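You operate a simulated robot arm through the tools that you are given. There is no shell and no other tool. Be economical: measure what you need, move in short steps, check, and stop when the job is done.

You run a simulated two-armed robot. Do the job below in one go: nothing can be reset, and whatever is moved stays where it is left.

Task
Fetch the black strip and stand it on top of the black plug. Put the tall carton marked "caps" from the window side of the packing table on the top of the hatch shelf and the tall carton marked "aprons" on the chair side of the packing table. Put the pack on the window side of the packing table away on the cooling shelf. Any order will do. Set down upright: black strip, tall carton.

Only the result counts: the job must be done as asked and must still hold three seconds after the hand-in. Knocking over, shifting, dropping, spilling or breaking anything else fails it. A push-on lid holds only when it is set on centred and level and pressed home; a screw cap is set on level and turned clockwise until tight.

Robot
Two 7-joint arms with two-finger parallel grippers on one trunk, on a base that drives. Base frame: it is fixed to the floor where the robot stands at the start and does not move with it; the origin is under the middle of the robot, x ahead of it, y to its left, z up. Readings come in mm, degrees, newtons and seconds.
The left shoulder is at the start at [50, 187, 1135], the right one opposite. With the tool pointing down near the work surface each hand reaches from about 100 to 660 mm from the robot's upright axis, wherever it stands, measured 20 degrees to its own side. Places, roughly: black plug [-3250, 3250, 1000]; chair side of the packing table [-3600, 2500, 900]; cooling shelf [1100, -3200, 1000]; pack [-5000, 2750, 1000]; tall carton [-5000, 2250, 1000]; top of the hatch shelf [-6500, 1400, 1100]. Payload 3.43 kg a hand.
Tool frame (each hand has its own): the origin (TCP) lies between the finger pads and is the grasp point; the fingertips stand 30 mm ahead of it; z points along the fingers, y is the line along which they close. Largest opening 94 mm; finger width 28, thickness 10; the body of the gripper, 50 by 96 mm, starts 55 mm behind the TCP.
Orientation is that of the tool frame in the base frame, as [roll, pitch, yaw] about the fixed x, y, z axes, in that order (R = Rz(yaw) Ry(pitch) Rx(roll)). With the fingers straight down and closing along the base's y, the tool's x points along the base's -x, its y along +y and its z along -z.

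Tools
- The arms move only by the tool servo_tool. It takes "left_commands", "right_commands" or both (then of equal length, played together; a hand with none holds still); each is a list of rows, each a list of 7 numbers: the turn, a rotation vector about the tool's x, y, z in units of 180 degrees (1.0 is 180 degrees), then the shift along the tool's x, y, z in units of 300 mm (1.0 is 300 mm), then the gripper command, from -1 (fully open) to 1 (shut), values between in proportion. In form: [[rx, ry, rz, x, y, z, hand], ...]. A call has 1 to 20 rows; each row is the pose to reach, as a shift and turn from the pose commanded when the call began, along the tool's axes at that moment. A call with a number of a shift or a turn outside -1 to 1 is refused whole. A row lasts 0.2 s, in which the tool goes at most 50 mm and 8.6 degrees; a call with a longer step from one row to the next is refused whole, and so is a gripper value outside its range. A pose out of reach is approached as far as the arm can. The call stops where the force on the tool passes 40 N (or 10 N more than at its start, if that is more) or the arm is blocked; 0.2 s more then pass. Each finger travels about 153 mm/s and halts on what it meets, pressing with about 32 N; the grip force reading is that of the motor and also rises with nothing between the fingers. The clock runs only during rows and for 0.2 s after the last one: add rows that repeat a pose to give the fingers time. It gives the time, the measured TCP pose, the force on the tool (base axes), the opening and the grip force at its end, in the units of the frame above (readings bear some noise), with the torque about the TCP (base axes, N m) and any sound that the robot's microphone picked up, and new pictures: "pictures" is both (left out), scene, wrist or none (wrist: the cameras of the hands that moved).
- Cameras (640 x 400 px; columns grow to the right, rows downward): "scene" is now at [151.1, -7.8, 1334.6]; the picture's right is [-0.08, -1.00, 0.00], its down [-0.17, 0.01, -0.98] and it looks along [0.98, -0.07, -0.17] (base axes); focal length 214 px, centre (320, 200). "left" rides on the left gripper at [76, -14, -103] in its tool frame; the picture's right is [0.18, 0.98, 0.00], its down [-0.75, 0.14, -0.64] and it looks along [-0.63, 0.12, 0.77] (tool axes); focal length 243 px, centre (320, 200). "right" rides on the right gripper at [76, 14, -102] in its tool frame; the picture's right is [-0.18, 0.98, 0.00], its down [-0.75, -0.14, -0.64] and it looks along [-0.63, -0.12, 0.77] (tool axes); focal length 243 px, centre (320, 200). There is no depth. A picture from a camera that has moved, and an enlarged one, comes with that camera's place and axes in the base frame and with its lens.
- slide_trunk(by): slides the trunk up (or, below 0, down) by that many mm; the arms and the scene camera ride with it, the base frame stays. It gives what a move gives, with no picture.
- drive_base(legs): drives the robot by 1 to 6 legs, each [ahead, left, turn to the left] in mm, mm and degrees, along the robot's own axes; the way and the turn of a leg run together, so that a leg with both is an arc; at most 1500 mm and 180 degrees a leg. The arms and the cameras ride along, it lands a little off, and it stops where it bumps. It gives what a move gives, and a new picture of the scene camera.
- head_to(pan, tilt): turns the head with the scene camera to pan (to the left, within 80 degrees either way) and tilt (down, from -29 to 69), counted from straight ahead of the robot. It gives what a move gives, and a new picture of the scene camera.
- inspect(camera, box): a new picture of the part [left, top, right, bottom] of that camera's present view, enlarged. The clock stands still meanwhile.
- sign_off(): hands the job in; it is judged then, once.

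Go step by step. Nothing tells you exact positions but the pictures and the camera data: compare them with the known pose of the tool, close in by small moves and look again before you grip or let go. The budget is 165 turns and 260 pictures, counting those below and the enlarged ones. Unless the task says otherwise, let go and move clear before handing in.

The tools are called after "Request:" as a command line: name --argument value ..., lists and objects as JSON in quotes. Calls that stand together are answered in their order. servo_tool: Moves the arms, as the interface text tells. Its arguments: {"type":"object","properties":{"left_commands":{"type":"array"},"right_commands":{"type":"array"},"pictures":{"type":"string","enum":["both","scene","wrist","none"]}},"required":[]} The other tools are called the same way: slide_trunk (by) slides the trunk up or down; drive_base (legs) drives the base; head_to (pan, tilt) turns the head that bears the scene camera; inspect (camera, box) takes an enlarged picture of a part of a camera's view; sign_off () hands the job in.

At the start:

```text
time: 0.0
left_eef_pos: [268.4, 78.4, 1267.8]
left_orientation: [-179.9, 0.1, 180.0]
left_contact_force: [0.1, -0.5, 0.4]
left_wrist_torque: [0.02, -0.04, 0.02]
left_finger_gap: 93.9
left_gripper_force: 0.1
right_eef_pos: [297.4, -169.3, 1197.0]
right_orientation: [179.9, 0.0, 179.9]
right_contact_force: [0.3, 0.5, -0.1]
right_wrist_torque: [0.01, 0.02, -0.01]
right_finger_gap: 94.0
right_gripper_force: 0.0
trunk travel left (down, up): [-350.0, 82.0]
robot x, y, heading: [2.0, 0.1, 0.2]
head pan, tilt: [-4.4, 10.1]
```

scene: 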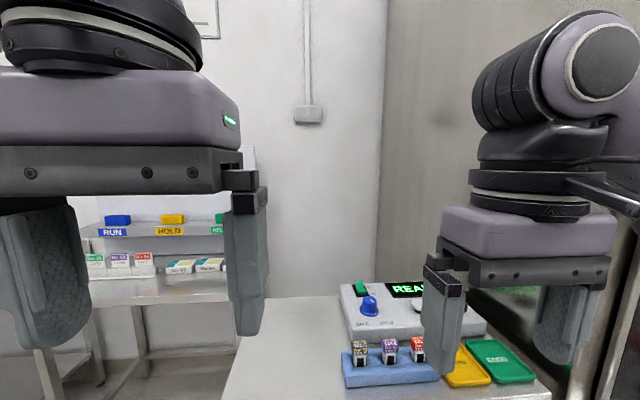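
right: 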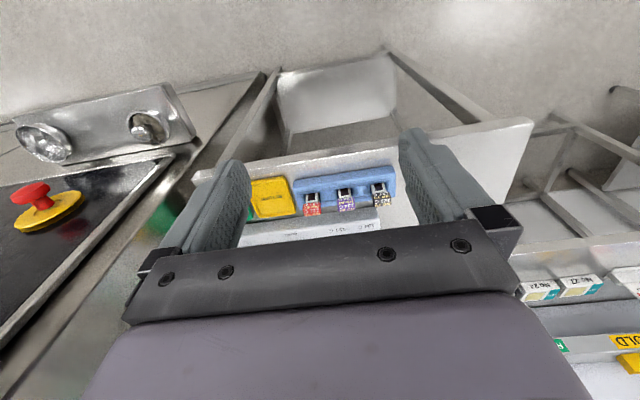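
left: 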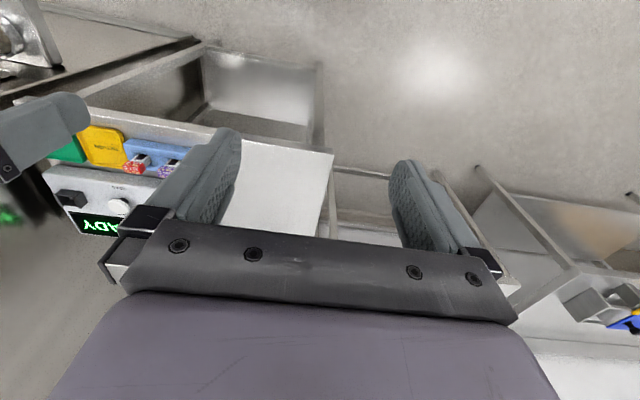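

I see a workstation ahead; the job's places are mostly behind me. I'll look around first.

Request:
head_to --pan 78 --tilt 10

Request:
head_to --pan -78 --tilt 10

```text
time: 1.6
left_eef_pos: [268.4, 80.5, 1270.5]
left_orientation: [-179.7, -0.1, 178.8]
left_contact_force: [-1.3, 70.3, 12.1]
left_wrist_torque: [-8.49, 0.95, -6.83]
left_finger_gap: 94.1
left_gripper_force: 0.1
right_eef_pos: [296.0, -170.5, 1197.7]
right_orientation: [179.9, 0.0, 179.9]
right_contact_force: [0.9, 0.1, 0.1]
right_wrist_torque: [0.0, -0.03, 0.0]
right_finger_gap: 94.0
right_gripper_force: 0.0
trunk travel left (down, up): [-350.0, 82.0]
robot x, y, heading: [3.1, 3.0, -0.1]
head pan, tilt: [78.0, 10.0]
camera scene: at [96.0, 83.9, 1338.8], right [0.91, -0.41, 0.0], down [-0.05, -0.12, -0.99], along [0.4, 0.91, -0.13], focal length 214 px, centre (320, 200)
```

scene: 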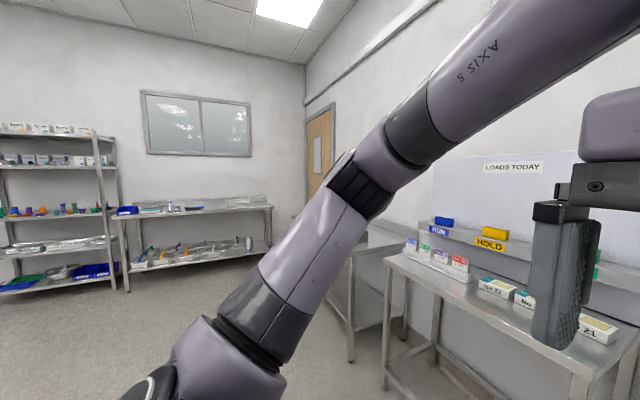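

```text
time: 4.0
left_eef_pos: [272.1, 76.6, 1266.9]
left_orientation: [-179.9, -0.2, -178.3]
left_contact_force: [64.9, -35.4, 11.3]
left_wrist_torque: [3.63, 8.53, 4.26]
left_finger_gap: 94.2
left_gripper_force: 0.1
right_eef_pos: [296.2, -168.7, 1197.6]
right_orientation: [180.0, 0.1, 179.9]
right_contact_force: [-0.1, 0.2, -0.3]
right_wrist_torque: [-0.01, 0.0, 0.01]
right_finger_gap: 93.8
right_gripper_force: 0.0
trunk travel left (down, up): [-350.0, 82.0]
robot x, y, heading: [-2.9, 1.2, -0.2]
head pan, tilt: [-78.0, 10.0]
camera scene: at [147.9, -23.7, 1338.9], right [-0.25, -0.97, 0.0], down [-0.13, 0.03, -0.99], along [0.96, -0.25, -0.13], focal length 214 px, centre (320, 200)
```

scene: 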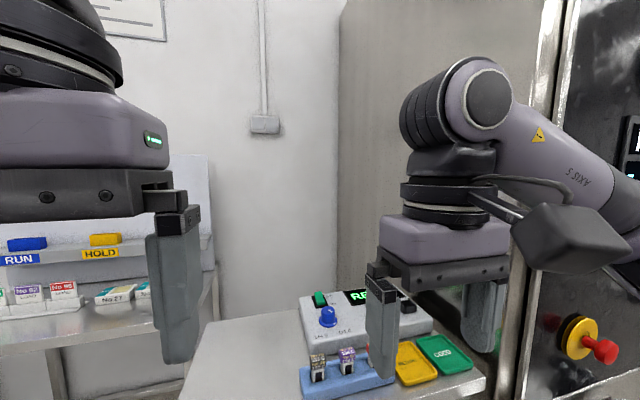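

The head is bumping the left hand. I'll move both hands down and outward.

Request:
servo_tool --left_commands '[[0, 0, 0, 0, 0.1, 0.1, -1], [0, 0, 0, 0, 0.2, 0.2, -1], [0, 0, 0, 0, 0.3, 0.3, -1], [0, 0, 0, 0, 0.4, 0.4, -1], [0, 0, 0, 0, 0.45, 0.5, -1], [0, 0, 0, 0, 0.5, 0.6, -1], [0, 0, 0, 0, 0.5, 0.7, -1], [0, 0, 0, 0, 0.5, 0.7, -1]]' --right_commands '[[0, 0, 0, 0, -0.05, 0.1, -1], [0, 0, 0, 0, -0.1, 0.2, -1], [0, 0, 0, 0, -0.15, 0.3, -1], [0, 0, 0, 0, -0.2, 0.4, -1], [0, 0, 0, 0, -0.2, 0.45, -1], [0, 0, 0, 0, -0.2, 0.5, -1], [0, 0, 0, 0, -0.2, 0.5, -1], [0, 0, 0, 0, -0.2, 0.5, -1]]' --pictures "scene"

```text
time: 5.8
left_eef_pos: [267.8, 228.3, 1057.0]
left_orientation: [-180.0, 0.0, -179.9]
left_contact_force: [-0.3, -1.2, -0.2]
left_wrist_torque: [0.02, 0.0, 0.01]
left_finger_gap: 93.8
left_gripper_force: 0.0
right_eef_pos: [297.0, -230.1, 1047.6]
right_orientation: [179.8, 0.0, 180.0]
right_contact_force: [0.4, 0.9, 0.6]
right_wrist_torque: [0.05, 0.0, 0.0]
right_finger_gap: 94.3
right_gripper_force: 0.1
trunk travel left (down, up): [-350.0, 82.0]
robot x, y, heading: [0.1, -2.7, -0.1]
head pan, tilt: [-78.0, 10.0]
camera scene: at [77.7, -91.7, 1334.8], right [-0.98, -0.21, 0.0], down [-0.04, 0.17, -0.98], along [0.2, -0.96, -0.17], focal length 214 px, centre (320, 200)
```

scene: 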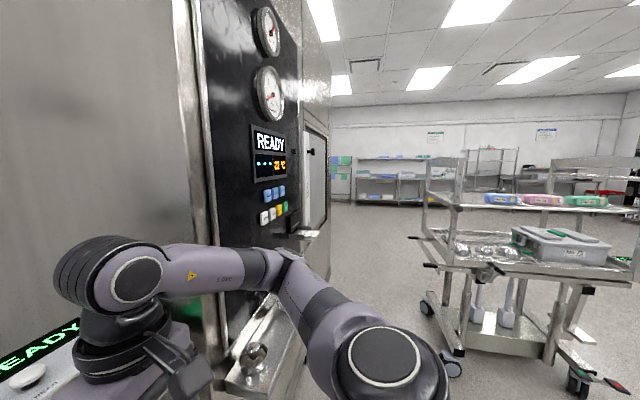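

Head is free. Now turn toward the packing area (heading ~135°).

Request:
drive_base --legs '[[0, 0, 135]]'

Request:
head_to --pan 0 --tilt 5

Request:
head_to --pan 65 --tilt 5

```text
time: 11.8
left_eef_pos: [-351.3, 18.3, 1056.4]
left_orientation: [-179.8, 0.0, -43.4]
left_contact_force: [0.8, -0.8, -0.7]
left_wrist_torque: [-0.01, -0.02, 0.01]
left_finger_gap: 94.1
left_gripper_force: 0.0
right_eef_pos: [-58.7, 370.4, 1047.6]
right_orientation: [179.9, 0.0, -43.6]
right_contact_force: [-0.1, -0.2, -0.5]
right_wrist_torque: [0.02, 0.0, 0.0]
right_finger_gap: 94.2
right_gripper_force: 0.0
trunk travel left (down, up): [-350.0, 82.0]
robot x, y, heading: [2.0, 0.6, 136.5]
head pan, tilt: [-78.0, 10.0]
camera scene: at [6.1, 118.7, 1334.8], right [0.85, -0.52, 0.0], down [-0.09, -0.15, -0.98], along [0.51, 0.84, -0.17], focal length 214 px, centre (320, 200)
```

scene: 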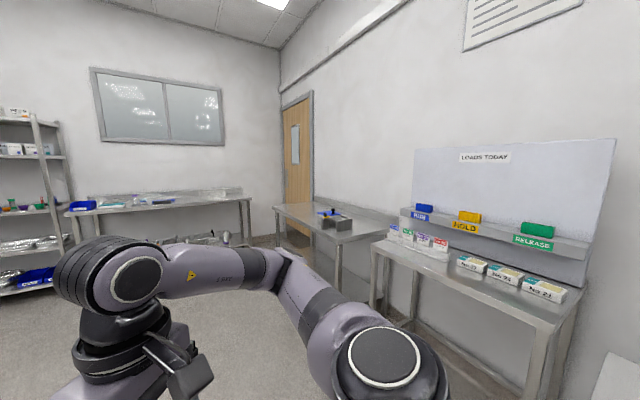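

```text
time: 13.3
left_eef_pos: [-352.0, 19.0, 1055.5]
left_orientation: [-179.9, 0.1, -43.3]
left_contact_force: [-0.4, 0.7, 0.9]
left_wrist_torque: [-0.01, 0.0, -0.03]
left_finger_gap: 93.8
left_gripper_force: 0.0
right_eef_pos: [-56.6, 370.3, 1048.6]
right_orientation: [179.9, -0.1, -43.6]
right_contact_force: [-0.4, -0.4, -0.4]
right_wrist_torque: [0.0, 0.03, -0.03]
right_finger_gap: 94.0
right_gripper_force: 0.1
trunk travel left (down, up): [-350.0, 82.0]
robot x, y, heading: [1.7, 4.5, 136.6]
head pan, tilt: [0.0, 5.0]
camera scene: at [-109.0, 102.7, 1342.8], right [0.69, 0.73, 0.0], down [0.06, -0.06, -1.0], along [-0.72, 0.69, -0.09], focal length 214 px, centre (320, 200)
```

scene: 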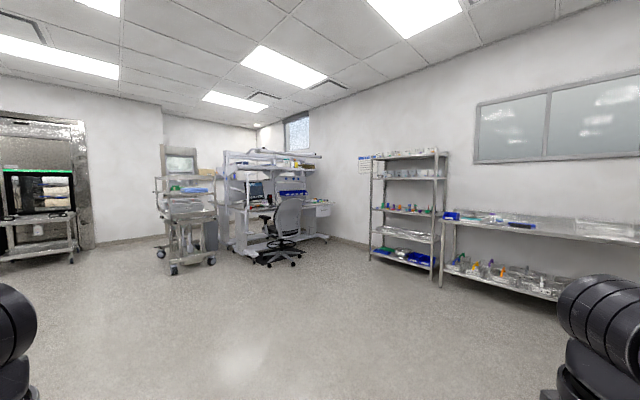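

```text
time: 14.7
left_eef_pos: [-352.1, 18.8, 1056.5]
left_orientation: [-179.9, 0.1, -43.4]
left_contact_force: [-0.1, 0.6, -0.5]
left_wrist_torque: [-0.01, 0.01, 0.0]
left_finger_gap: 94.3
left_gripper_force: 0.1
right_eef_pos: [-57.9, 371.1, 1047.3]
right_orientation: [179.9, 0.0, -43.6]
right_contact_force: [-0.8, 0.7, -0.3]
right_wrist_torque: [-0.01, -0.04, -0.01]
right_finger_gap: 94.1
right_gripper_force: 0.1
trunk travel left (down, up): [-350.0, 82.0]
robot x, y, heading: [1.5, -0.5, 136.4]
head pan, tilt: [65.0, 5.0]
camera scene: at [-127.8, 5.9, 1342.8], right [-0.37, 0.93, 0.0], down [0.08, 0.03, -1.0], along [-0.93, -0.36, -0.09], focal length 214 px, centre (320, 200)
```

scene: 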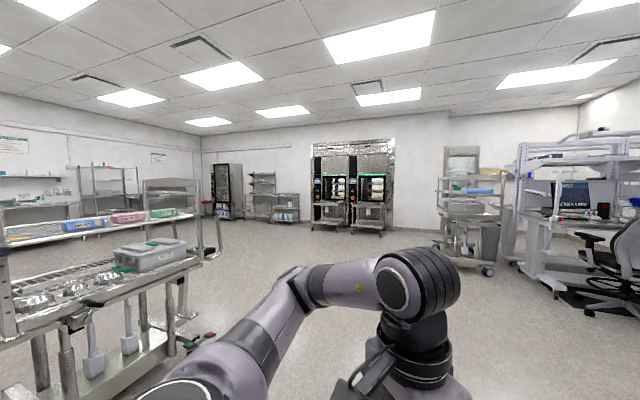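

The packing table with the chair is ahead at heading ~135°. I'll drive closer and look.

Request:
head_to --pan 0 --tilt 8

Request:
drive_base --legs '[[1500, 0, 0], [700, 0, 0]]'

Request:
inspect --camera "scene" --box '[120, 100, 440, 300]'

```text
time: 16.1
left_eef_pos: [-351.8, 18.3, 1057.0]
left_orientation: [-179.9, 0.1, -43.3]
left_contact_force: [-0.1, 0.5, 0.3]
left_wrist_torque: [0.0, -0.03, 0.0]
left_finger_gap: 93.7
left_gripper_force: 0.0
right_eef_pos: [-57.9, 370.7, 1048.1]
right_orientation: [179.8, 0.1, -43.6]
right_contact_force: [-0.9, 0.0, -1.1]
right_wrist_torque: [-0.04, -0.01, -0.02]
right_finger_gap: 94.0
right_gripper_force: 0.1
trunk travel left (down, up): [-350.0, 82.0]
robot x, y, heading: [1.0, -0.7, 136.4]
head pan, tilt: [0.0, 8.0]
camera scene: at [-109.6, 103.2, 1338.0], right [0.69, 0.73, 0.0], down [0.1, -0.1, -0.99], along [-0.72, 0.68, -0.14], focal length 214 px, centre (320, 200)
```

scene: 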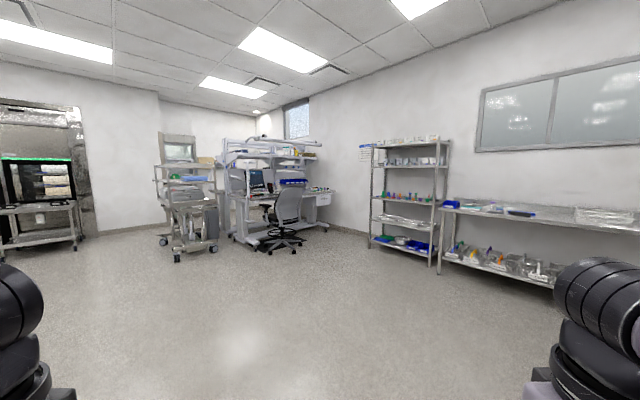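

```text
time: 26.9
left_eef_pos: [-1968.4, 1510.7, 1056.0]
left_orientation: [-179.9, 0.1, -42.1]
left_contact_force: [0.4, 0.1, -0.1]
left_wrist_torque: [0.03, -0.01, -0.01]
left_finger_gap: 94.4
left_gripper_force: 0.2
right_eef_pos: [-1682.0, 1869.2, 1048.2]
right_orientation: [179.9, 0.0, -42.2]
right_contact_force: [0.4, 0.8, -0.1]
right_wrist_torque: [0.0, 0.01, -0.01]
right_finger_gap: 94.2
right_gripper_force: 0.1
trunk travel left (down, up): [-350.0, 82.0]
robot x, y, heading: [-1615.7, 1494.6, 137.7]
head pan, tilt: [0.0, 8.0]
camera scene: at [-1728.3, 1600.6, 1337.9], right [0.67, 0.74, 0.0], down [0.1, -0.09, -0.99], along [-0.73, 0.66, -0.14], focal length 214 px, centre (320, 200)
```

scene: 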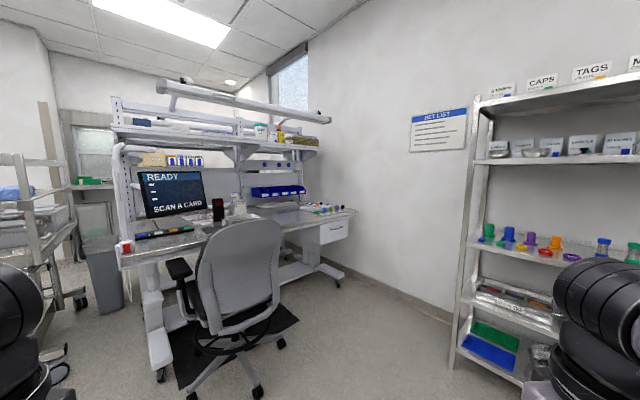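

```text
2.00 times, centred on (280, 200) of scene
camera zoom: at [-1728.3, 1600.6, 1337.9], right [0.67, 0.74, 0.0], down [0.1, -0.09, -0.99], along [-0.73, 0.66, -0.14], focal length 429 px, centre (400, 200)
```

zoom: 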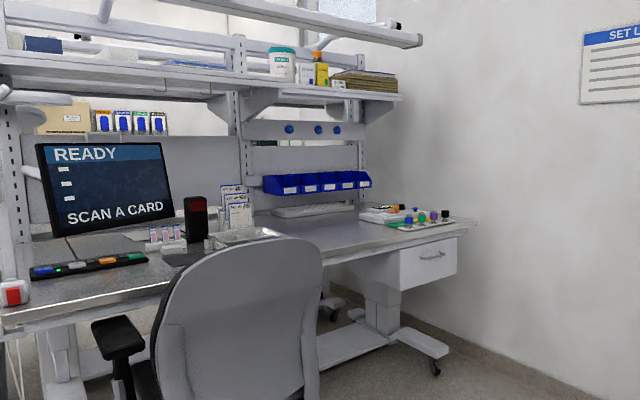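

The desk is ahead, with coloured pieces on its right end (near the black plug) and a rack to the right. I'll drive to the right end of the desk.

Request:
drive_base --legs '[[0, 0, -14.5], [1400, 0, 0], [250, 0, 0], [0, 0, 57]]'

Request:
head_to --pan 0 --tilt 25

Request:
inspect --camera "scene" --box '[160, 100, 480, 300]'

```text
time: 34.1
left_eef_pos: [-2668.3, 2744.7, 1057.2]
left_orientation: [-179.6, 0.4, -59.2]
left_contact_force: [0.5, 0.1, -0.1]
left_wrist_torque: [-0.04, -0.01, 0.01]
left_finger_gap: 94.0
left_gripper_force: 0.1
right_eef_pos: [-2288.2, 3003.1, 1044.7]
right_orientation: [-179.5, -0.7, -59.8]
right_contact_force: [-0.3, 0.1, 0.0]
right_wrist_torque: [-0.03, 0.03, -0.01]
right_finger_gap: 93.9
right_gripper_force: 0.0
trunk travel left (down, up): [-350.0, 82.0]
robot x, y, heading: [-2334.1, 2635.4, 120.6]
head pan, tilt: [0.0, 8.0]
stopped in leg 2: the robot was blocked; the commanded pose is now the measured one
camera scene: at [-2413.6, 2758.6, 1339.1], right [0.86, 0.51, 0.0], down [0.07, -0.11, -0.99], along [-0.51, 0.85, -0.13], focal length 214 px, centre (320, 200)
```

scene: 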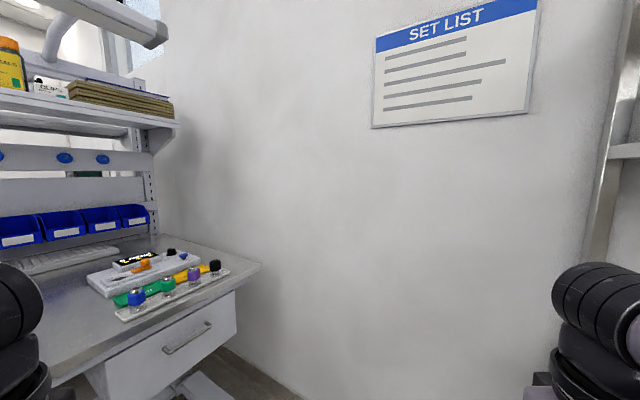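

```text
time: 34.9
left_eef_pos: [-2668.5, 2743.9, 1057.2]
left_orientation: [-179.6, 0.4, -59.1]
left_contact_force: [-0.3, -0.3, 0.8]
left_wrist_torque: [-0.02, 0.02, 0.01]
left_finger_gap: 94.1
left_gripper_force: 0.1
right_eef_pos: [-2287.1, 3003.7, 1045.1]
right_orientation: [-179.6, -0.7, -59.7]
right_contact_force: [0.3, -0.1, 0.1]
right_wrist_torque: [0.01, -0.02, 0.0]
right_finger_gap: 94.2
right_gripper_force: 0.0
trunk travel left (down, up): [-350.0, 82.0]
robot x, y, heading: [-2342.0, 2640.7, 120.7]
head pan, tilt: [0.0, 25.0]
camera scene: at [-2412.4, 2757.7, 1311.4], right [0.86, 0.51, 0.0], down [0.22, -0.36, -0.91], along [-0.46, 0.78, -0.42], focal length 214 px, centre (320, 200)
```

scene: 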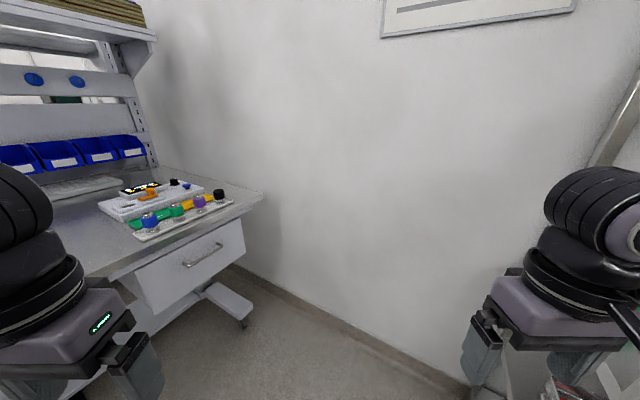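

```text
2.00 times, centred on (320, 200) of scene
camera zoom: at [-2412.4, 2757.7, 1311.4], right [0.86, 0.51, 0.0], down [0.22, -0.36, -0.91], along [-0.46, 0.78, -0.42], focal length 429 px, centre (320, 200)
```

zoom: 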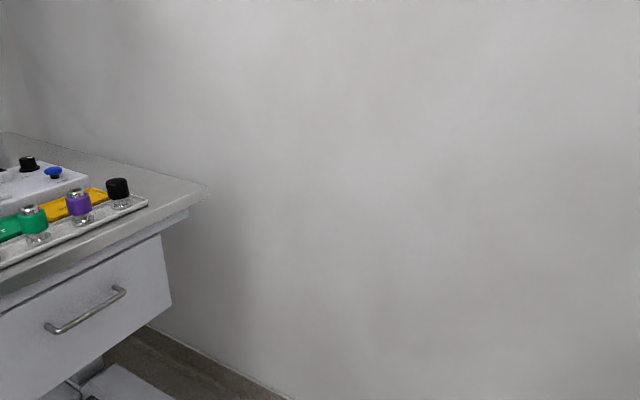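

I brushed the rack post on the right. Back off slightly, turn to face the desk, then look at the pieces.

Request:
drive_base --legs '[[-150, 60, 0], [0, 0, 59]]'

Request:
inspect --camera "scene" --box '[200, 60, 520, 260]'

```text
time: 39.0
left_eef_pos: [-2579.5, 2248.1, 1055.9]
left_orientation: [-179.9, 0.2, 0.2]
left_contact_force: [0.4, 0.0, -0.3]
left_wrist_torque: [-0.01, 0.01, 0.03]
left_finger_gap: 94.1
left_gripper_force: 0.1
right_eef_pos: [-2606.4, 2708.2, 1042.7]
right_orientation: [-179.9, -1.2, -0.4]
right_contact_force: [-0.5, 0.2, 0.8]
right_wrist_torque: [0.01, 0.0, -0.01]
right_finger_gap: 93.9
right_gripper_force: 0.1
trunk travel left (down, up): [-350.0, 82.0]
robot x, y, heading: [-2311.8, 2473.5, -179.8]
head pan, tilt: [0.0, 25.0]
camera scene: at [-2461.1, 2475.9, 1310.4], right [0.0, 1.0, 0.0], down [0.42, 0.0, -0.91], along [-0.91, 0.0, -0.42], focal length 214 px, centre (320, 200)
```

scene: 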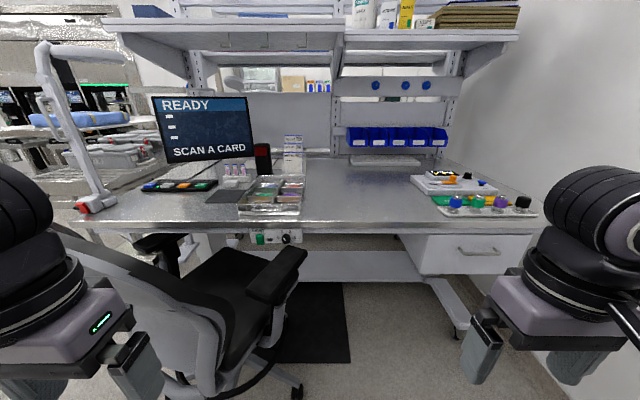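

```text
2.00 times, centred on (360, 160) of scene
camera zoom: at [-2461.1, 2475.9, 1310.4], right [0.0, 1.0, 0.0], down [0.42, 0.0, -0.91], along [-0.91, 0.0, -0.42], focal length 429 px, centre (240, 280)
```

zoom: 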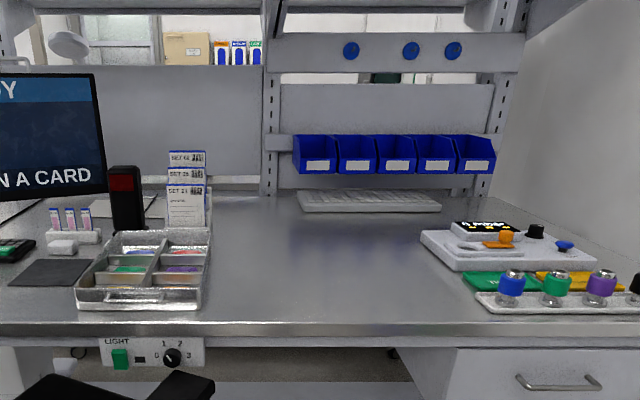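

Rack of four plugs (blue, green, purple, black) at the desk's right front edge. I'll move over to it and look closer, and also look at the rack behind on my right.

Request:
drive_base --legs '[[0, -280, 0], [250, 0, 0], [0, -150, 0]]'

Request:
inspect --camera "scene" --box '[280, 120, 520, 270]'

Request:
head_to --pan -78 --tilt 15

```text
time: 43.3
left_eef_pos: [-2827.6, 2672.8, 1057.1]
left_orientation: [180.0, 0.1, 0.4]
left_contact_force: [-0.1, 0.5, -0.4]
left_wrist_torque: [0.01, 0.01, -0.02]
left_finger_gap: 94.0
left_gripper_force: 0.0
right_eef_pos: [-2858.3, 3131.9, 1042.3]
right_orientation: [-179.8, -1.1, -0.1]
right_contact_force: [0.5, -0.2, 0.6]
right_wrist_torque: [-0.01, -0.02, 0.01]
right_finger_gap: 93.9
right_gripper_force: 0.0
trunk travel left (down, up): [-350.0, 82.0]
robot x, y, heading: [-2559.2, 2902.7, -179.4]
head pan, tilt: [0.0, 25.0]
camera scene: at [-2711.0, 2901.7, 1310.4], right [-0.01, 1.0, 0.0], down [0.42, 0.0, -0.91], along [-0.91, -0.01, -0.42], focal length 214 px, centre (320, 200)
```

scene: 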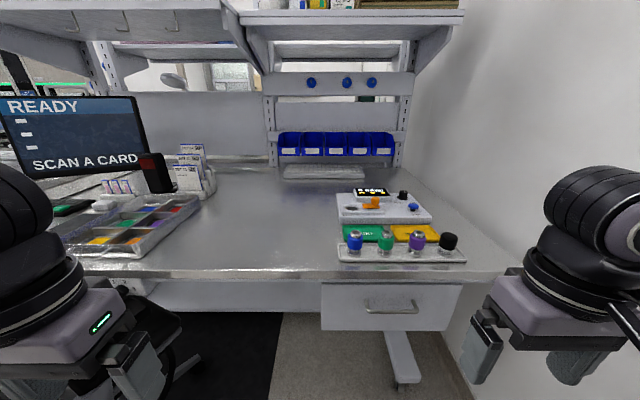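

```text
2.67 times, centred on (400, 195) of scene
camera zoom: at [-2711.0, 2901.7, 1310.4], right [-0.01, 1.0, 0.0], down [0.42, 0.0, -0.91], along [-0.91, -0.01, -0.42], focal length 572 px, centre (107, 213)
```

zoom: 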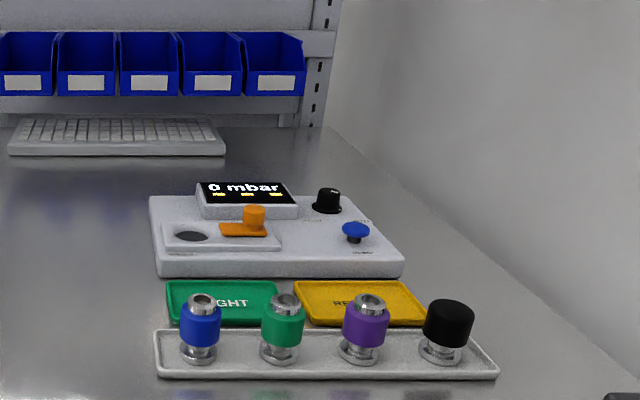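

```text
time: 44.8
left_eef_pos: [-2827.3, 2674.3, 1057.5]
left_orientation: [-179.9, 0.1, 0.4]
left_contact_force: [-0.1, 0.6, 0.8]
left_wrist_torque: [0.02, -0.01, 0.03]
left_finger_gap: 94.2
left_gripper_force: 0.0
right_eef_pos: [-2857.5, 3133.2, 1043.3]
right_orientation: [-179.9, -1.0, -0.2]
right_contact_force: [-0.2, -0.3, 0.6]
right_wrist_torque: [-0.01, 0.0, 0.01]
right_finger_gap: 94.0
right_gripper_force: 0.1
trunk travel left (down, up): [-350.0, 82.0]
robot x, y, heading: [-2557.5, 2900.9, -179.7]
head pan, tilt: [-78.0, 15.0]
camera scene: at [-2638.9, 2992.8, 1326.6], right [0.98, 0.21, 0.0], down [0.06, -0.25, -0.97], along [-0.21, 0.94, -0.26], focal length 214 px, centre (320, 200)
```

scene: 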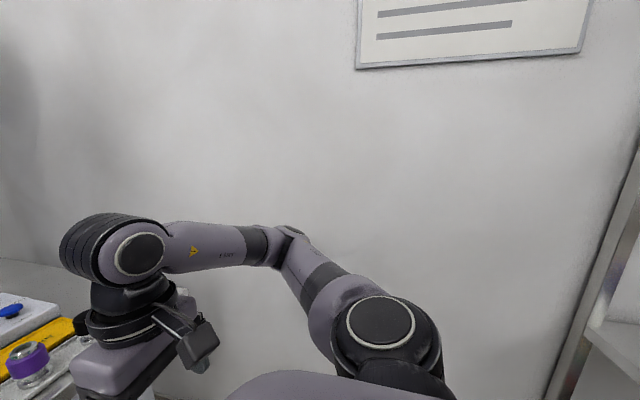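

I need to find the black strip; inspect the desk's sorting tray and the rest.

Request:
head_to --pan 30 --tilt 28

Request:
inspect --camera "scene" --box '[180, 100, 420, 250]'

Request:
inspect --camera "right" --box '[0, 0, 640, 400]'

```text
time: 46.7
left_eef_pos: [-2827.3, 2673.9, 1056.7]
left_orientation: [-179.9, 0.2, 0.4]
left_contact_force: [0.0, 0.7, 0.2]
left_wrist_torque: [0.02, -0.01, -0.02]
left_finger_gap: 93.9
left_gripper_force: 0.2
right_eef_pos: [-2856.7, 3132.6, 1042.5]
right_orientation: [180.0, -1.1, -0.2]
right_contact_force: [0.7, 0.0, -0.5]
right_wrist_torque: [0.02, 0.0, 0.0]
right_finger_gap: 94.2
right_gripper_force: 0.0
trunk travel left (down, up): [-350.0, 82.0]
robot x, y, heading: [-2559.1, 2902.7, -179.6]
head pan, tilt: [30.0, 28.0]
camera scene: at [-2697.7, 2855.5, 1305.6], right [-0.5, 0.86, 0.0], down [0.41, 0.24, -0.88], along [-0.76, -0.45, -0.47], focal length 214 px, centre (320, 200)
```

scene: 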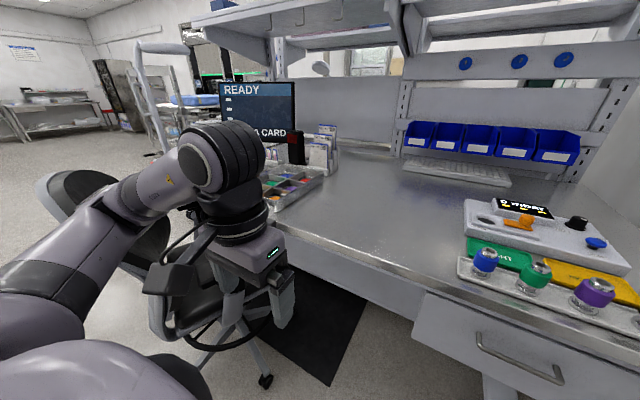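

```text
2.67 times, centred on (300, 175) of scene
camera zoom: at [-2697.7, 2855.5, 1305.6], right [-0.5, 0.86, 0.0], down [0.41, 0.24, -0.88], along [-0.76, -0.45, -0.47], focal length 572 px, centre (373, 267)
```

zoom: 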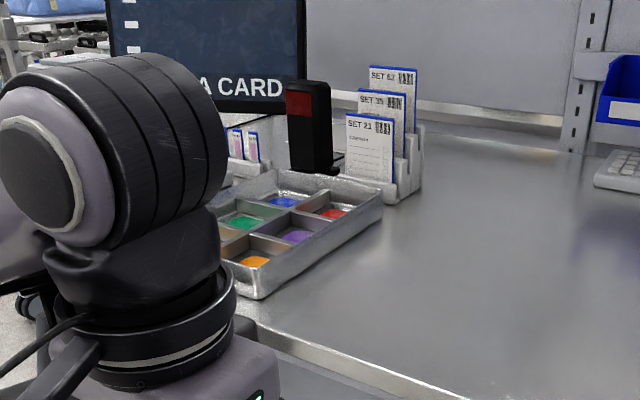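

```text
1.00 times, centred on (320, 200) of right (not enlarged: the box is as wide or as high as the picture)
camera zoom: at [-2782.1, 3116.5, 1145.8], right [-0.19, -0.98, -0.01], down [-0.77, 0.14, 0.63], along [-0.62, 0.12, -0.78], focal length 243 px, centre (320, 200)
```

zoom: 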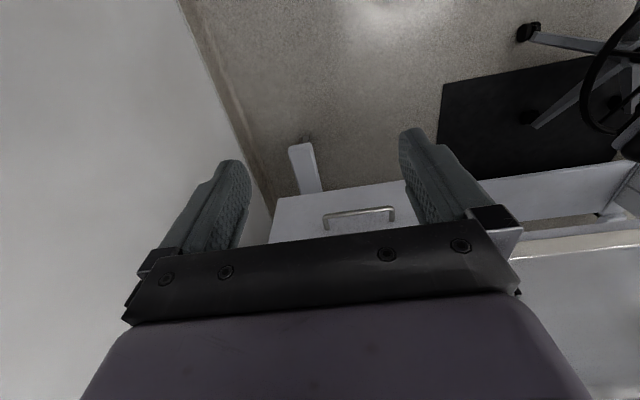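

No black strip here yet. I'll back out and scan the wall rack.

Request:
drive_base --legs '[[-250, 430, 0], [-400, 350, -90]]'

Request:
head_to --pan 0 --tilt 15

```text
time: 53.5
left_eef_pos: [-2500.6, 2273.5, 1056.6]
left_orientation: [180.0, 0.1, -91.4]
left_contact_force: [-0.6, 0.2, 0.7]
left_wrist_torque: [0.01, 0.01, 0.0]
left_finger_gap: 93.9
left_gripper_force: 0.1
right_eef_pos: [-2039.3, 2290.0, 1043.4]
right_orientation: [-179.9, -1.0, -92.0]
right_contact_force: [0.1, 0.0, 0.1]
right_wrist_torque: [0.0, 0.0, 0.01]
right_finger_gap: 94.0
right_gripper_force: 0.1
trunk travel left (down, up): [-350.0, 82.0]
robot x, y, heading: [-2276.5, 2000.9, 88.6]
head pan, tilt: [30.0, 28.0]
cut short: leg 2
camera scene: at [-2321.0, 2137.4, 1305.6], right [0.88, 0.48, 0.0], down [0.22, -0.41, -0.88], along [-0.42, 0.78, -0.47], focal length 214 px, centre (320, 200)
```

scene: 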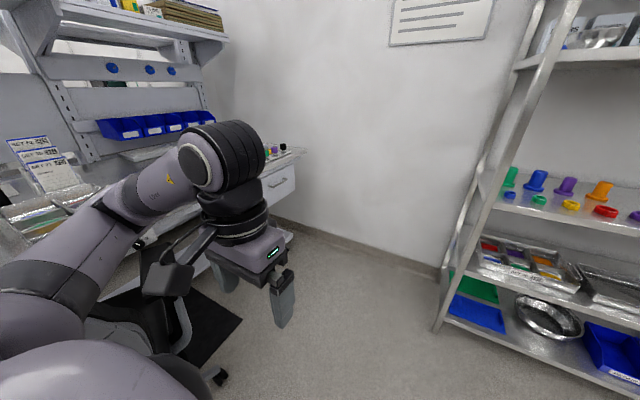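

```text
time: 54.5
left_eef_pos: [-2499.2, 2273.1, 1057.4]
left_orientation: [-179.9, 0.0, -91.4]
left_contact_force: [-0.1, 0.2, -1.0]
left_wrist_torque: [0.0, 0.03, 0.01]
left_finger_gap: 94.1
left_gripper_force: 0.0
right_eef_pos: [-2040.6, 2288.6, 1042.3]
right_orientation: [-179.8, -1.0, -92.1]
right_contact_force: [-0.6, 0.4, 0.0]
right_wrist_torque: [0.0, -0.02, 0.0]
right_finger_gap: 94.0
right_gripper_force: 0.0
trunk travel left (down, up): [-350.0, 82.0]
robot x, y, heading: [-2278.0, 1999.7, 88.6]
head pan, tilt: [0.0, 15.0]
camera scene: at [-2275.1, 2150.8, 1326.6], right [1.0, -0.02, 0.0], down [-0.01, -0.26, -0.97], along [0.02, 0.97, -0.26], focal length 214 px, centre (320, 200)
```

scene: 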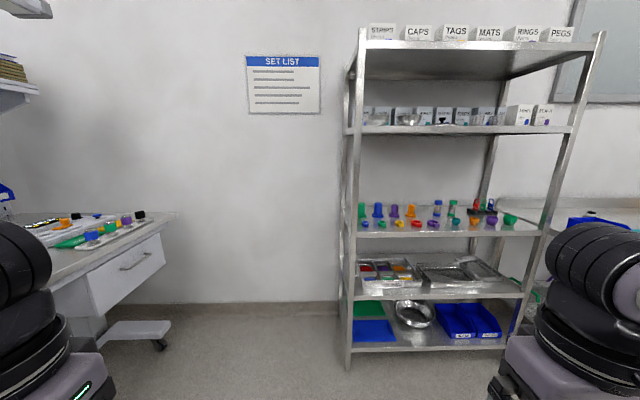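

The rack carries strips/caps/tags/etc. Inspect it.

Request:
inspect --camera "scene" --box '[340, 185, 560, 322]'

Request:
inspect --camera "scene" --box '[340, 15, 600, 178]'

```text
2.91 times, centred on (450, 254) of scene
camera zoom: at [-2275.1, 2150.8, 1326.6], right [1.0, -0.02, 0.0], down [-0.01, -0.26, -0.97], along [0.02, 0.97, -0.26], focal length 624 px, centre (-58, 44)
```

zoom: 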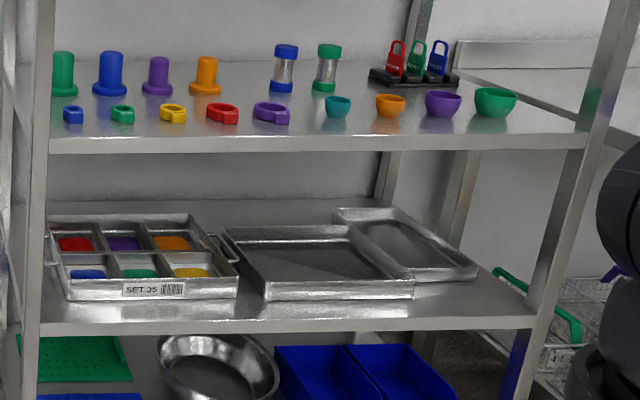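

```text
2.45 times, centred on (470, 96) of scene
camera zoom: at [-2275.1, 2150.8, 1326.6], right [1.0, -0.02, 0.0], down [-0.01, -0.26, -0.97], along [0.02, 0.97, -0.26], focal length 526 px, centre (-48, 454)
```

zoom: 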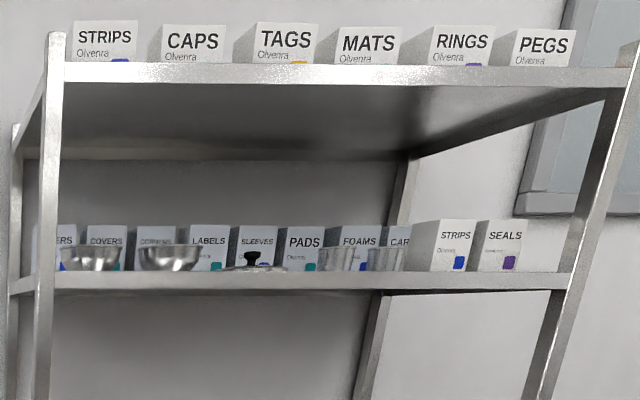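

Nothing obviously a black strip on the rack. Now scout the route round the desk's left end to the window side.

Request:
drive_base --legs '[[-900, 0, 0], [0, 0, 91]]'

Request:
head_to --pan 0 --tilt 15

Request:
inspect --camera "scene" --box '[320, 60, 640, 260]'

```text
time: 63.0
left_eef_pos: [-2569.7, 875.8, 1057.4]
left_orientation: [-179.9, 0.1, -0.1]
left_contact_force: [0.1, -1.0, 0.2]
left_wrist_torque: [0.07, 0.0, 0.01]
left_finger_gap: 93.9
left_gripper_force: 0.2
right_eef_pos: [-2594.3, 1336.8, 1042.9]
right_orientation: [-179.9, -1.1, -0.8]
right_contact_force: [0.4, 0.0, -1.1]
right_wrist_torque: [0.01, 0.01, -0.02]
right_finger_gap: 94.2
right_gripper_force: 0.2
trunk travel left (down, up): [-350.0, 82.0]
robot x, y, heading: [-2299.7, 1106.2, 179.9]
head pan, tilt: [0.0, 15.0]
camera scene: at [-2451.8, 1104.5, 1326.6], right [0.0, 1.0, 0.0], down [0.26, 0.0, -0.97], along [-0.97, 0.0, -0.26], focal length 214 px, centre (320, 200)
```

scene: 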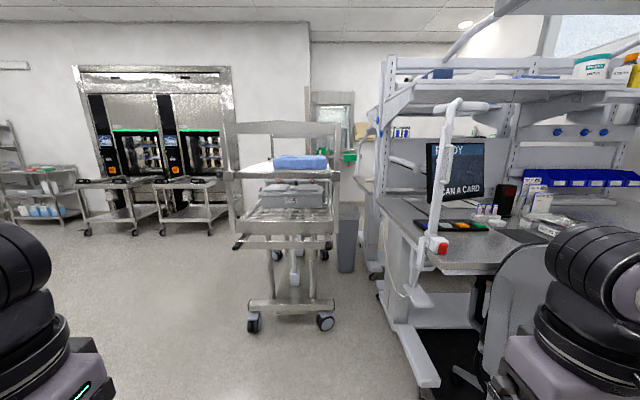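

```text
time: 63.6
left_eef_pos: [-2570.1, 878.2, 1056.7]
left_orientation: [-179.9, 0.1, -0.1]
left_contact_force: [-0.5, -0.2, 0.5]
left_wrist_torque: [-0.04, 0.01, -0.01]
left_finger_gap: 94.1
left_gripper_force: 0.0
right_eef_pos: [-2595.0, 1337.4, 1042.6]
right_orientation: [-179.9, -1.1, -0.8]
right_contact_force: [0.4, -0.1, 0.3]
right_wrist_torque: [0.0, 0.0, 0.0]
right_finger_gap: 93.8
right_gripper_force: 0.0
trunk travel left (down, up): [-350.0, 82.0]
robot x, y, heading: [-2298.8, 1103.8, 180.1]
head pan, tilt: [0.0, 15.0]
camera scene: at [-2451.8, 1104.6, 1326.6], right [0.0, 1.0, 0.0], down [0.26, 0.0, -0.97], along [-0.97, 0.0, -0.26], focal length 214 px, centre (320, 200)
```

scene: 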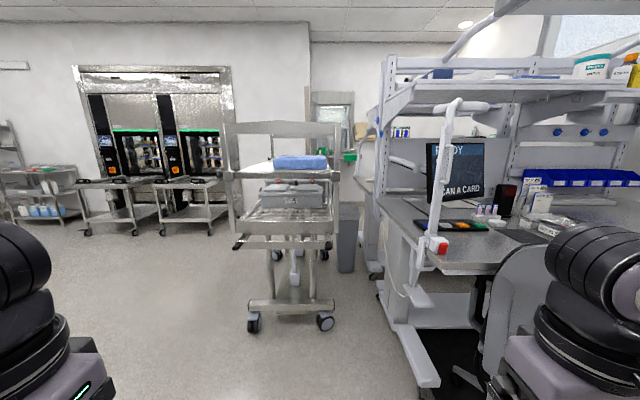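

```text
2.00 times, centred on (480, 160) of scene
camera zoom: at [-2451.8, 1104.6, 1326.6], right [0.0, 1.0, 0.0], down [0.26, 0.0, -0.97], along [-0.97, 0.0, -0.26], focal length 429 px, centre (0, 280)
```

zoom: 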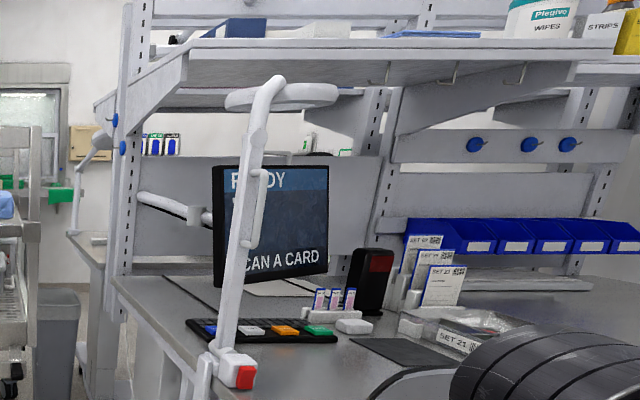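

The route goes around the trolley's left side. Drive around to x≈-5200, y≈150 then face +y.

Request:
drive_base --legs '[[600, 950, 0], [1500, 0, 0], [900, 0, 0], [0, 0, -90]]'

Request:
inspect --camera "scene" --box '[160, 80, 480, 280]'

```text
time: 72.1
left_eef_pos: [-3592.3, -51.2, 1063.4]
left_orientation: [-179.6, 1.5, -1.8]
left_contact_force: [1.0, -0.2, -0.6]
left_wrist_torque: [0.01, 0.02, 0.01]
left_finger_gap: 94.1
left_gripper_force: 0.0
right_eef_pos: [-3586.2, 415.4, 1036.5]
right_orientation: [-177.4, -1.1, -0.3]
right_contact_force: [-0.5, -0.4, 1.2]
right_wrist_torque: [0.0, 0.0, -0.02]
right_finger_gap: 93.9
right_gripper_force: 0.0
trunk travel left (down, up): [-350.0, 82.0]
robot x, y, heading: [-3330.9, 173.2, 177.7]
head pan, tilt: [0.0, 15.0]
stopped in leg 2: the robot was blocked; the commanded pose is now the measured one
camera scene: at [-3462.8, 170.6, 1331.1], right [0.03, 1.0, 0.01], down [0.24, 0.0, -0.97], along [-0.97, 0.03, -0.24], focal length 214 px, centre (320, 200)
```

scene: 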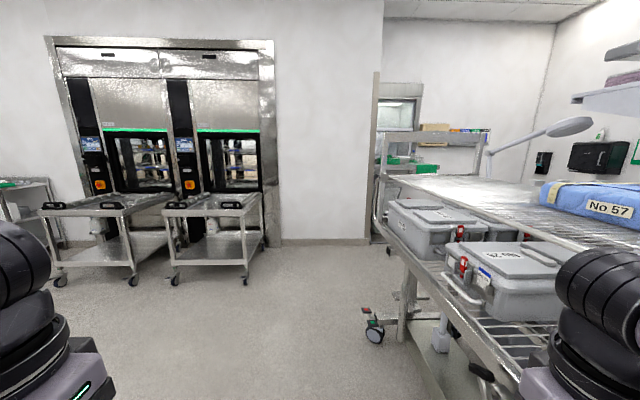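

```text
2.00 times, centred on (320, 180) of scene
camera zoom: at [-3462.8, 170.6, 1331.1], right [0.03, 1.0, 0.01], down [0.24, 0.0, -0.97], along [-0.97, 0.03, -0.24], focal length 429 px, centre (320, 240)
```

zoom: 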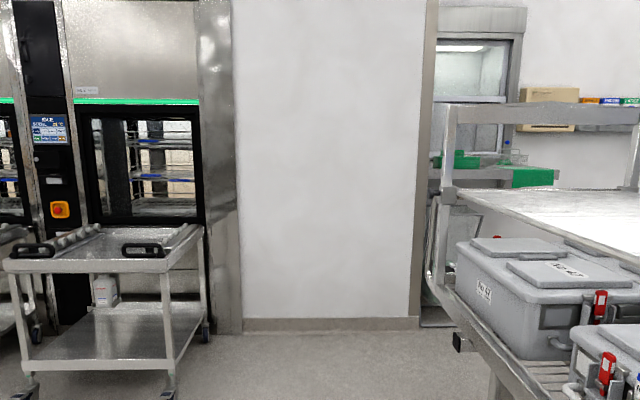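

I touched the trolley. Back off, give it a wide berth, and continue.

Request:
drive_base --legs '[[-250, 0, 0], [0, 650, 0], [1500, 0, 0], [1000, 0, 0], [0, 0, -90]]'

Request:
inspect --camera "scene" --box '[160, 80, 480, 280]'

```text
time: 72.8
left_eef_pos: [-3596.1, -51.6, 1059.1]
left_orientation: [-179.6, 1.1, -2.2]
left_contact_force: [0.0, -0.1, -0.1]
left_wrist_torque: [0.01, 0.02, 0.02]
left_finger_gap: 93.9
left_gripper_force: 0.0
right_eef_pos: [-3587.8, 414.4, 1033.9]
right_orientation: [-177.2, -0.8, -0.2]
right_contact_force: [0.7, 0.6, -0.1]
right_wrist_torque: [0.01, 0.0, 0.01]
right_finger_gap: 94.0
right_gripper_force: 0.1
trunk travel left (down, up): [-350.0, 82.0]
robot x, y, heading: [-3330.6, 171.9, 177.8]
head pan, tilt: [0.0, 15.0]
stopped in leg 1: the robot was blocked; the commanded pose is now the measured one
camera scene: at [-3469.0, 169.3, 1329.0], right [0.04, 1.0, 0.01], down [0.25, 0.0, -0.97], along [-0.97, 0.04, -0.25], focal length 214 px, centre (320, 200)
```

scene: 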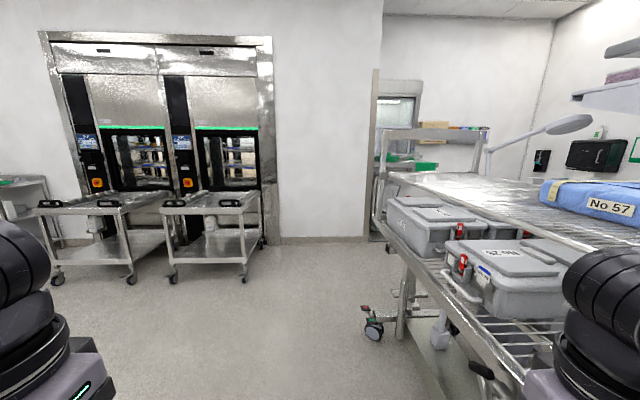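

```text
2.00 times, centred on (320, 180) of scene
camera zoom: at [-3469.0, 169.3, 1329.0], right [0.04, 1.0, 0.01], down [0.25, 0.0, -0.97], along [-0.97, 0.04, -0.25], focal length 429 px, centre (320, 240)
```

zoom: 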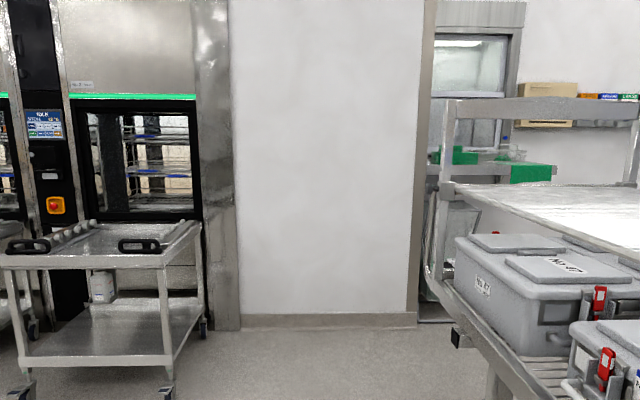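

Still caught on something; try moving sideways away from the trolley.

Request:
head_to --pan -70 --tilt 45

Request:
head_to --pan 70 --tilt 45

```text
time: 74.2
left_eef_pos: [-3594.4, -51.7, 1059.1]
left_orientation: [-179.6, 1.2, -1.9]
left_contact_force: [0.6, 0.2, 0.7]
left_wrist_torque: [0.0, 0.01, 0.02]
left_finger_gap: 93.8
left_gripper_force: 0.1
right_eef_pos: [-3588.1, 414.9, 1034.2]
right_orientation: [-177.1, -0.8, -0.1]
right_contact_force: [0.3, -0.4, -0.1]
right_wrist_torque: [0.06, 0.01, -0.01]
right_finger_gap: 93.9
right_gripper_force: 0.1
trunk travel left (down, up): [-350.0, 82.0]
robot x, y, heading: [-3334.5, 175.2, 178.2]
head pan, tilt: [-70.0, 45.0]
camera scene: at [-3399.4, 244.7, 1281.7], right [0.95, 0.31, -0.01], down [0.21, -0.67, -0.72], along [-0.23, 0.68, -0.7], focal length 214 px, centre (320, 200)
```

scene: 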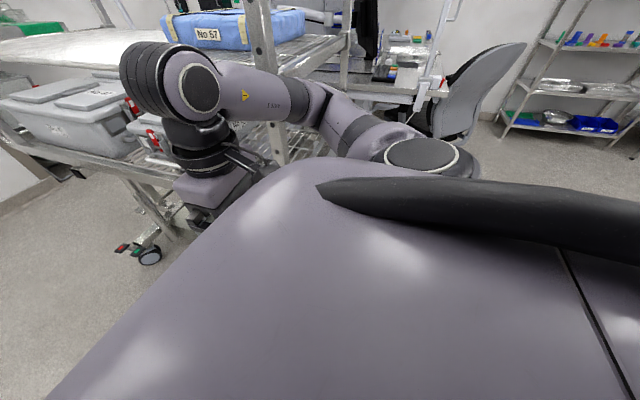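

```text
time: 76.4
left_eef_pos: [-3595.1, -50.4, 1060.7]
left_orientation: [-179.5, 1.3, -1.9]
left_contact_force: [-0.4, 0.6, -0.9]
left_wrist_torque: [0.03, -0.03, 0.0]
left_finger_gap: 94.2
left_gripper_force: 0.1
right_eef_pos: [-3586.4, 415.3, 1033.2]
right_orientation: [-177.2, -0.9, -0.1]
right_contact_force: [0.2, 0.5, 0.5]
right_wrist_torque: [0.0, 0.0, -0.03]
right_finger_gap: 94.1
right_gripper_force: 0.0
trunk travel left (down, up): [-350.0, 82.0]
robot x, y, heading: [-3334.2, 173.9, 177.8]
head pan, tilt: [70.0, 45.0]
camera scene: at [-3404.6, 92.4, 1280.6], right [-0.93, 0.37, 0.02], down [0.25, 0.66, -0.71], along [-0.28, -0.65, -0.71], focal length 214 px, centre (320, 200)
```

scene: 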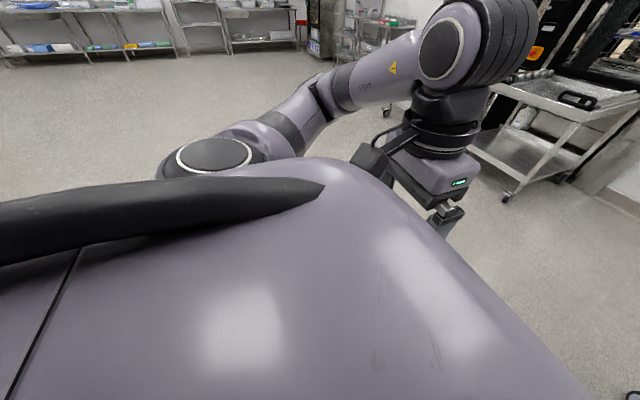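

The right forearm sits against the trolley post; moving sideways to my left frees it.

Request:
drive_base --legs '[[0, 150, 0]]'

```text
time: 77.8
left_eef_pos: [-3613.2, -194.3, 1057.0]
left_orientation: [-179.8, 0.2, -1.9]
left_contact_force: [0.2, -0.2, -0.1]
left_wrist_torque: [0.03, -0.01, 0.02]
left_finger_gap: 94.3
left_gripper_force: 0.2
right_eef_pos: [-3604.7, 270.8, 1029.0]
right_orientation: [-177.7, -2.0, -0.4]
right_contact_force: [-0.8, -0.5, 0.9]
right_wrist_torque: [0.03, -0.04, 0.0]
right_finger_gap: 94.2
right_gripper_force: 0.0
trunk travel left (down, up): [-350.0, 82.0]
robot x, y, heading: [-3339.8, 24.4, 178.1]
head pan, tilt: [70.0, 45.0]
camera scene: at [-3426.5, -50.3, 1279.7], right [-0.93, 0.37, 0.0], down [0.27, 0.66, -0.71], along [-0.26, -0.66, -0.71], focal length 214 px, centre (320, 200)
```

scene: 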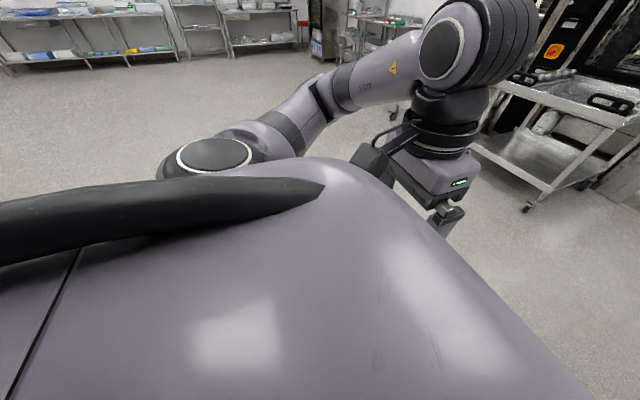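

Free now. Continue left and around.

Request:
drive_base --legs '[[0, 450, 2], [1400, 0, 0], [500, 0, 0]]'

Request:
head_to --pan -60 --tilt 12

```text
time: 88.7
left_eef_pos: [-5221.0, -646.4, 1057.8]
left_orientation: [-179.8, 0.3, -0.3]
left_contact_force: [0.0, -0.8, -0.3]
left_wrist_torque: [-0.02, 0.0, 0.02]
left_finger_gap: 94.1
left_gripper_force: 0.1
right_eef_pos: [-5225.7, -180.0, 1027.7]
right_orientation: [-177.8, -1.8, 1.5]
right_contact_force: [0.1, -0.6, 0.8]
right_wrist_torque: [0.0, 0.0, 0.0]
right_finger_gap: 94.1
right_gripper_force: 0.1
trunk travel left (down, up): [-350.0, 82.0]
robot x, y, heading: [-4952.4, -419.4, 179.7]
head pan, tilt: [70.0, 45.0]
stopped in leg 3: the robot was blocked; the commanded pose is now the measured one
camera scene: at [-5037.8, -496.1, 1279.8], right [-0.94, 0.35, 0.0], down [0.25, 0.66, -0.71], along [-0.25, -0.66, -0.71], focal length 214 px, centre (320, 200)
```

scene: 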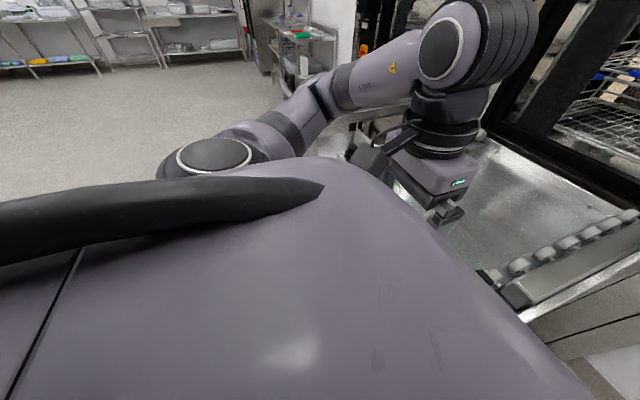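

```text
time: 90.8
left_eef_pos: [-5219.9, -646.5, 1057.2]
left_orientation: [-179.8, 0.3, -0.3]
left_contact_force: [-0.4, 0.2, -0.4]
left_wrist_torque: [-0.02, -0.01, -0.03]
left_finger_gap: 94.0
left_gripper_force: 0.0
right_eef_pos: [-5225.5, -181.8, 1028.3]
right_orientation: [-177.7, -1.9, 1.4]
right_contact_force: [-0.1, 0.9, -0.2]
right_wrist_torque: [0.02, 0.0, -0.03]
right_finger_gap: 93.8
right_gripper_force: 0.0
trunk travel left (down, up): [-350.0, 82.0]
robot x, y, heading: [-4949.9, -418.6, 179.6]
head pan, tilt: [-60.0, 12.0]
camera scene: at [-5055.8, -339.8, 1331.5], right [0.87, 0.5, 0.0], down [0.1, -0.18, -0.98], along [-0.48, 0.85, -0.21], focal length 214 px, centre (320, 200)
```

scene: 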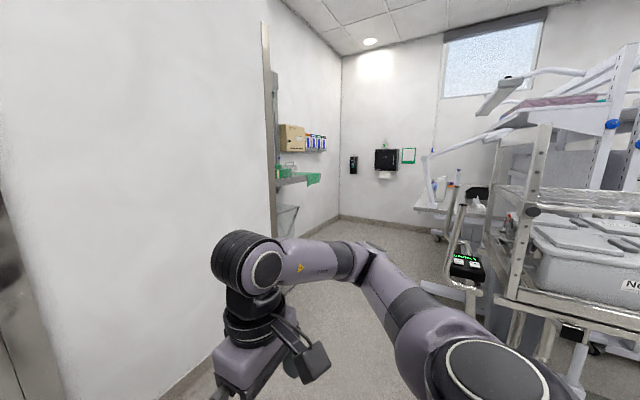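

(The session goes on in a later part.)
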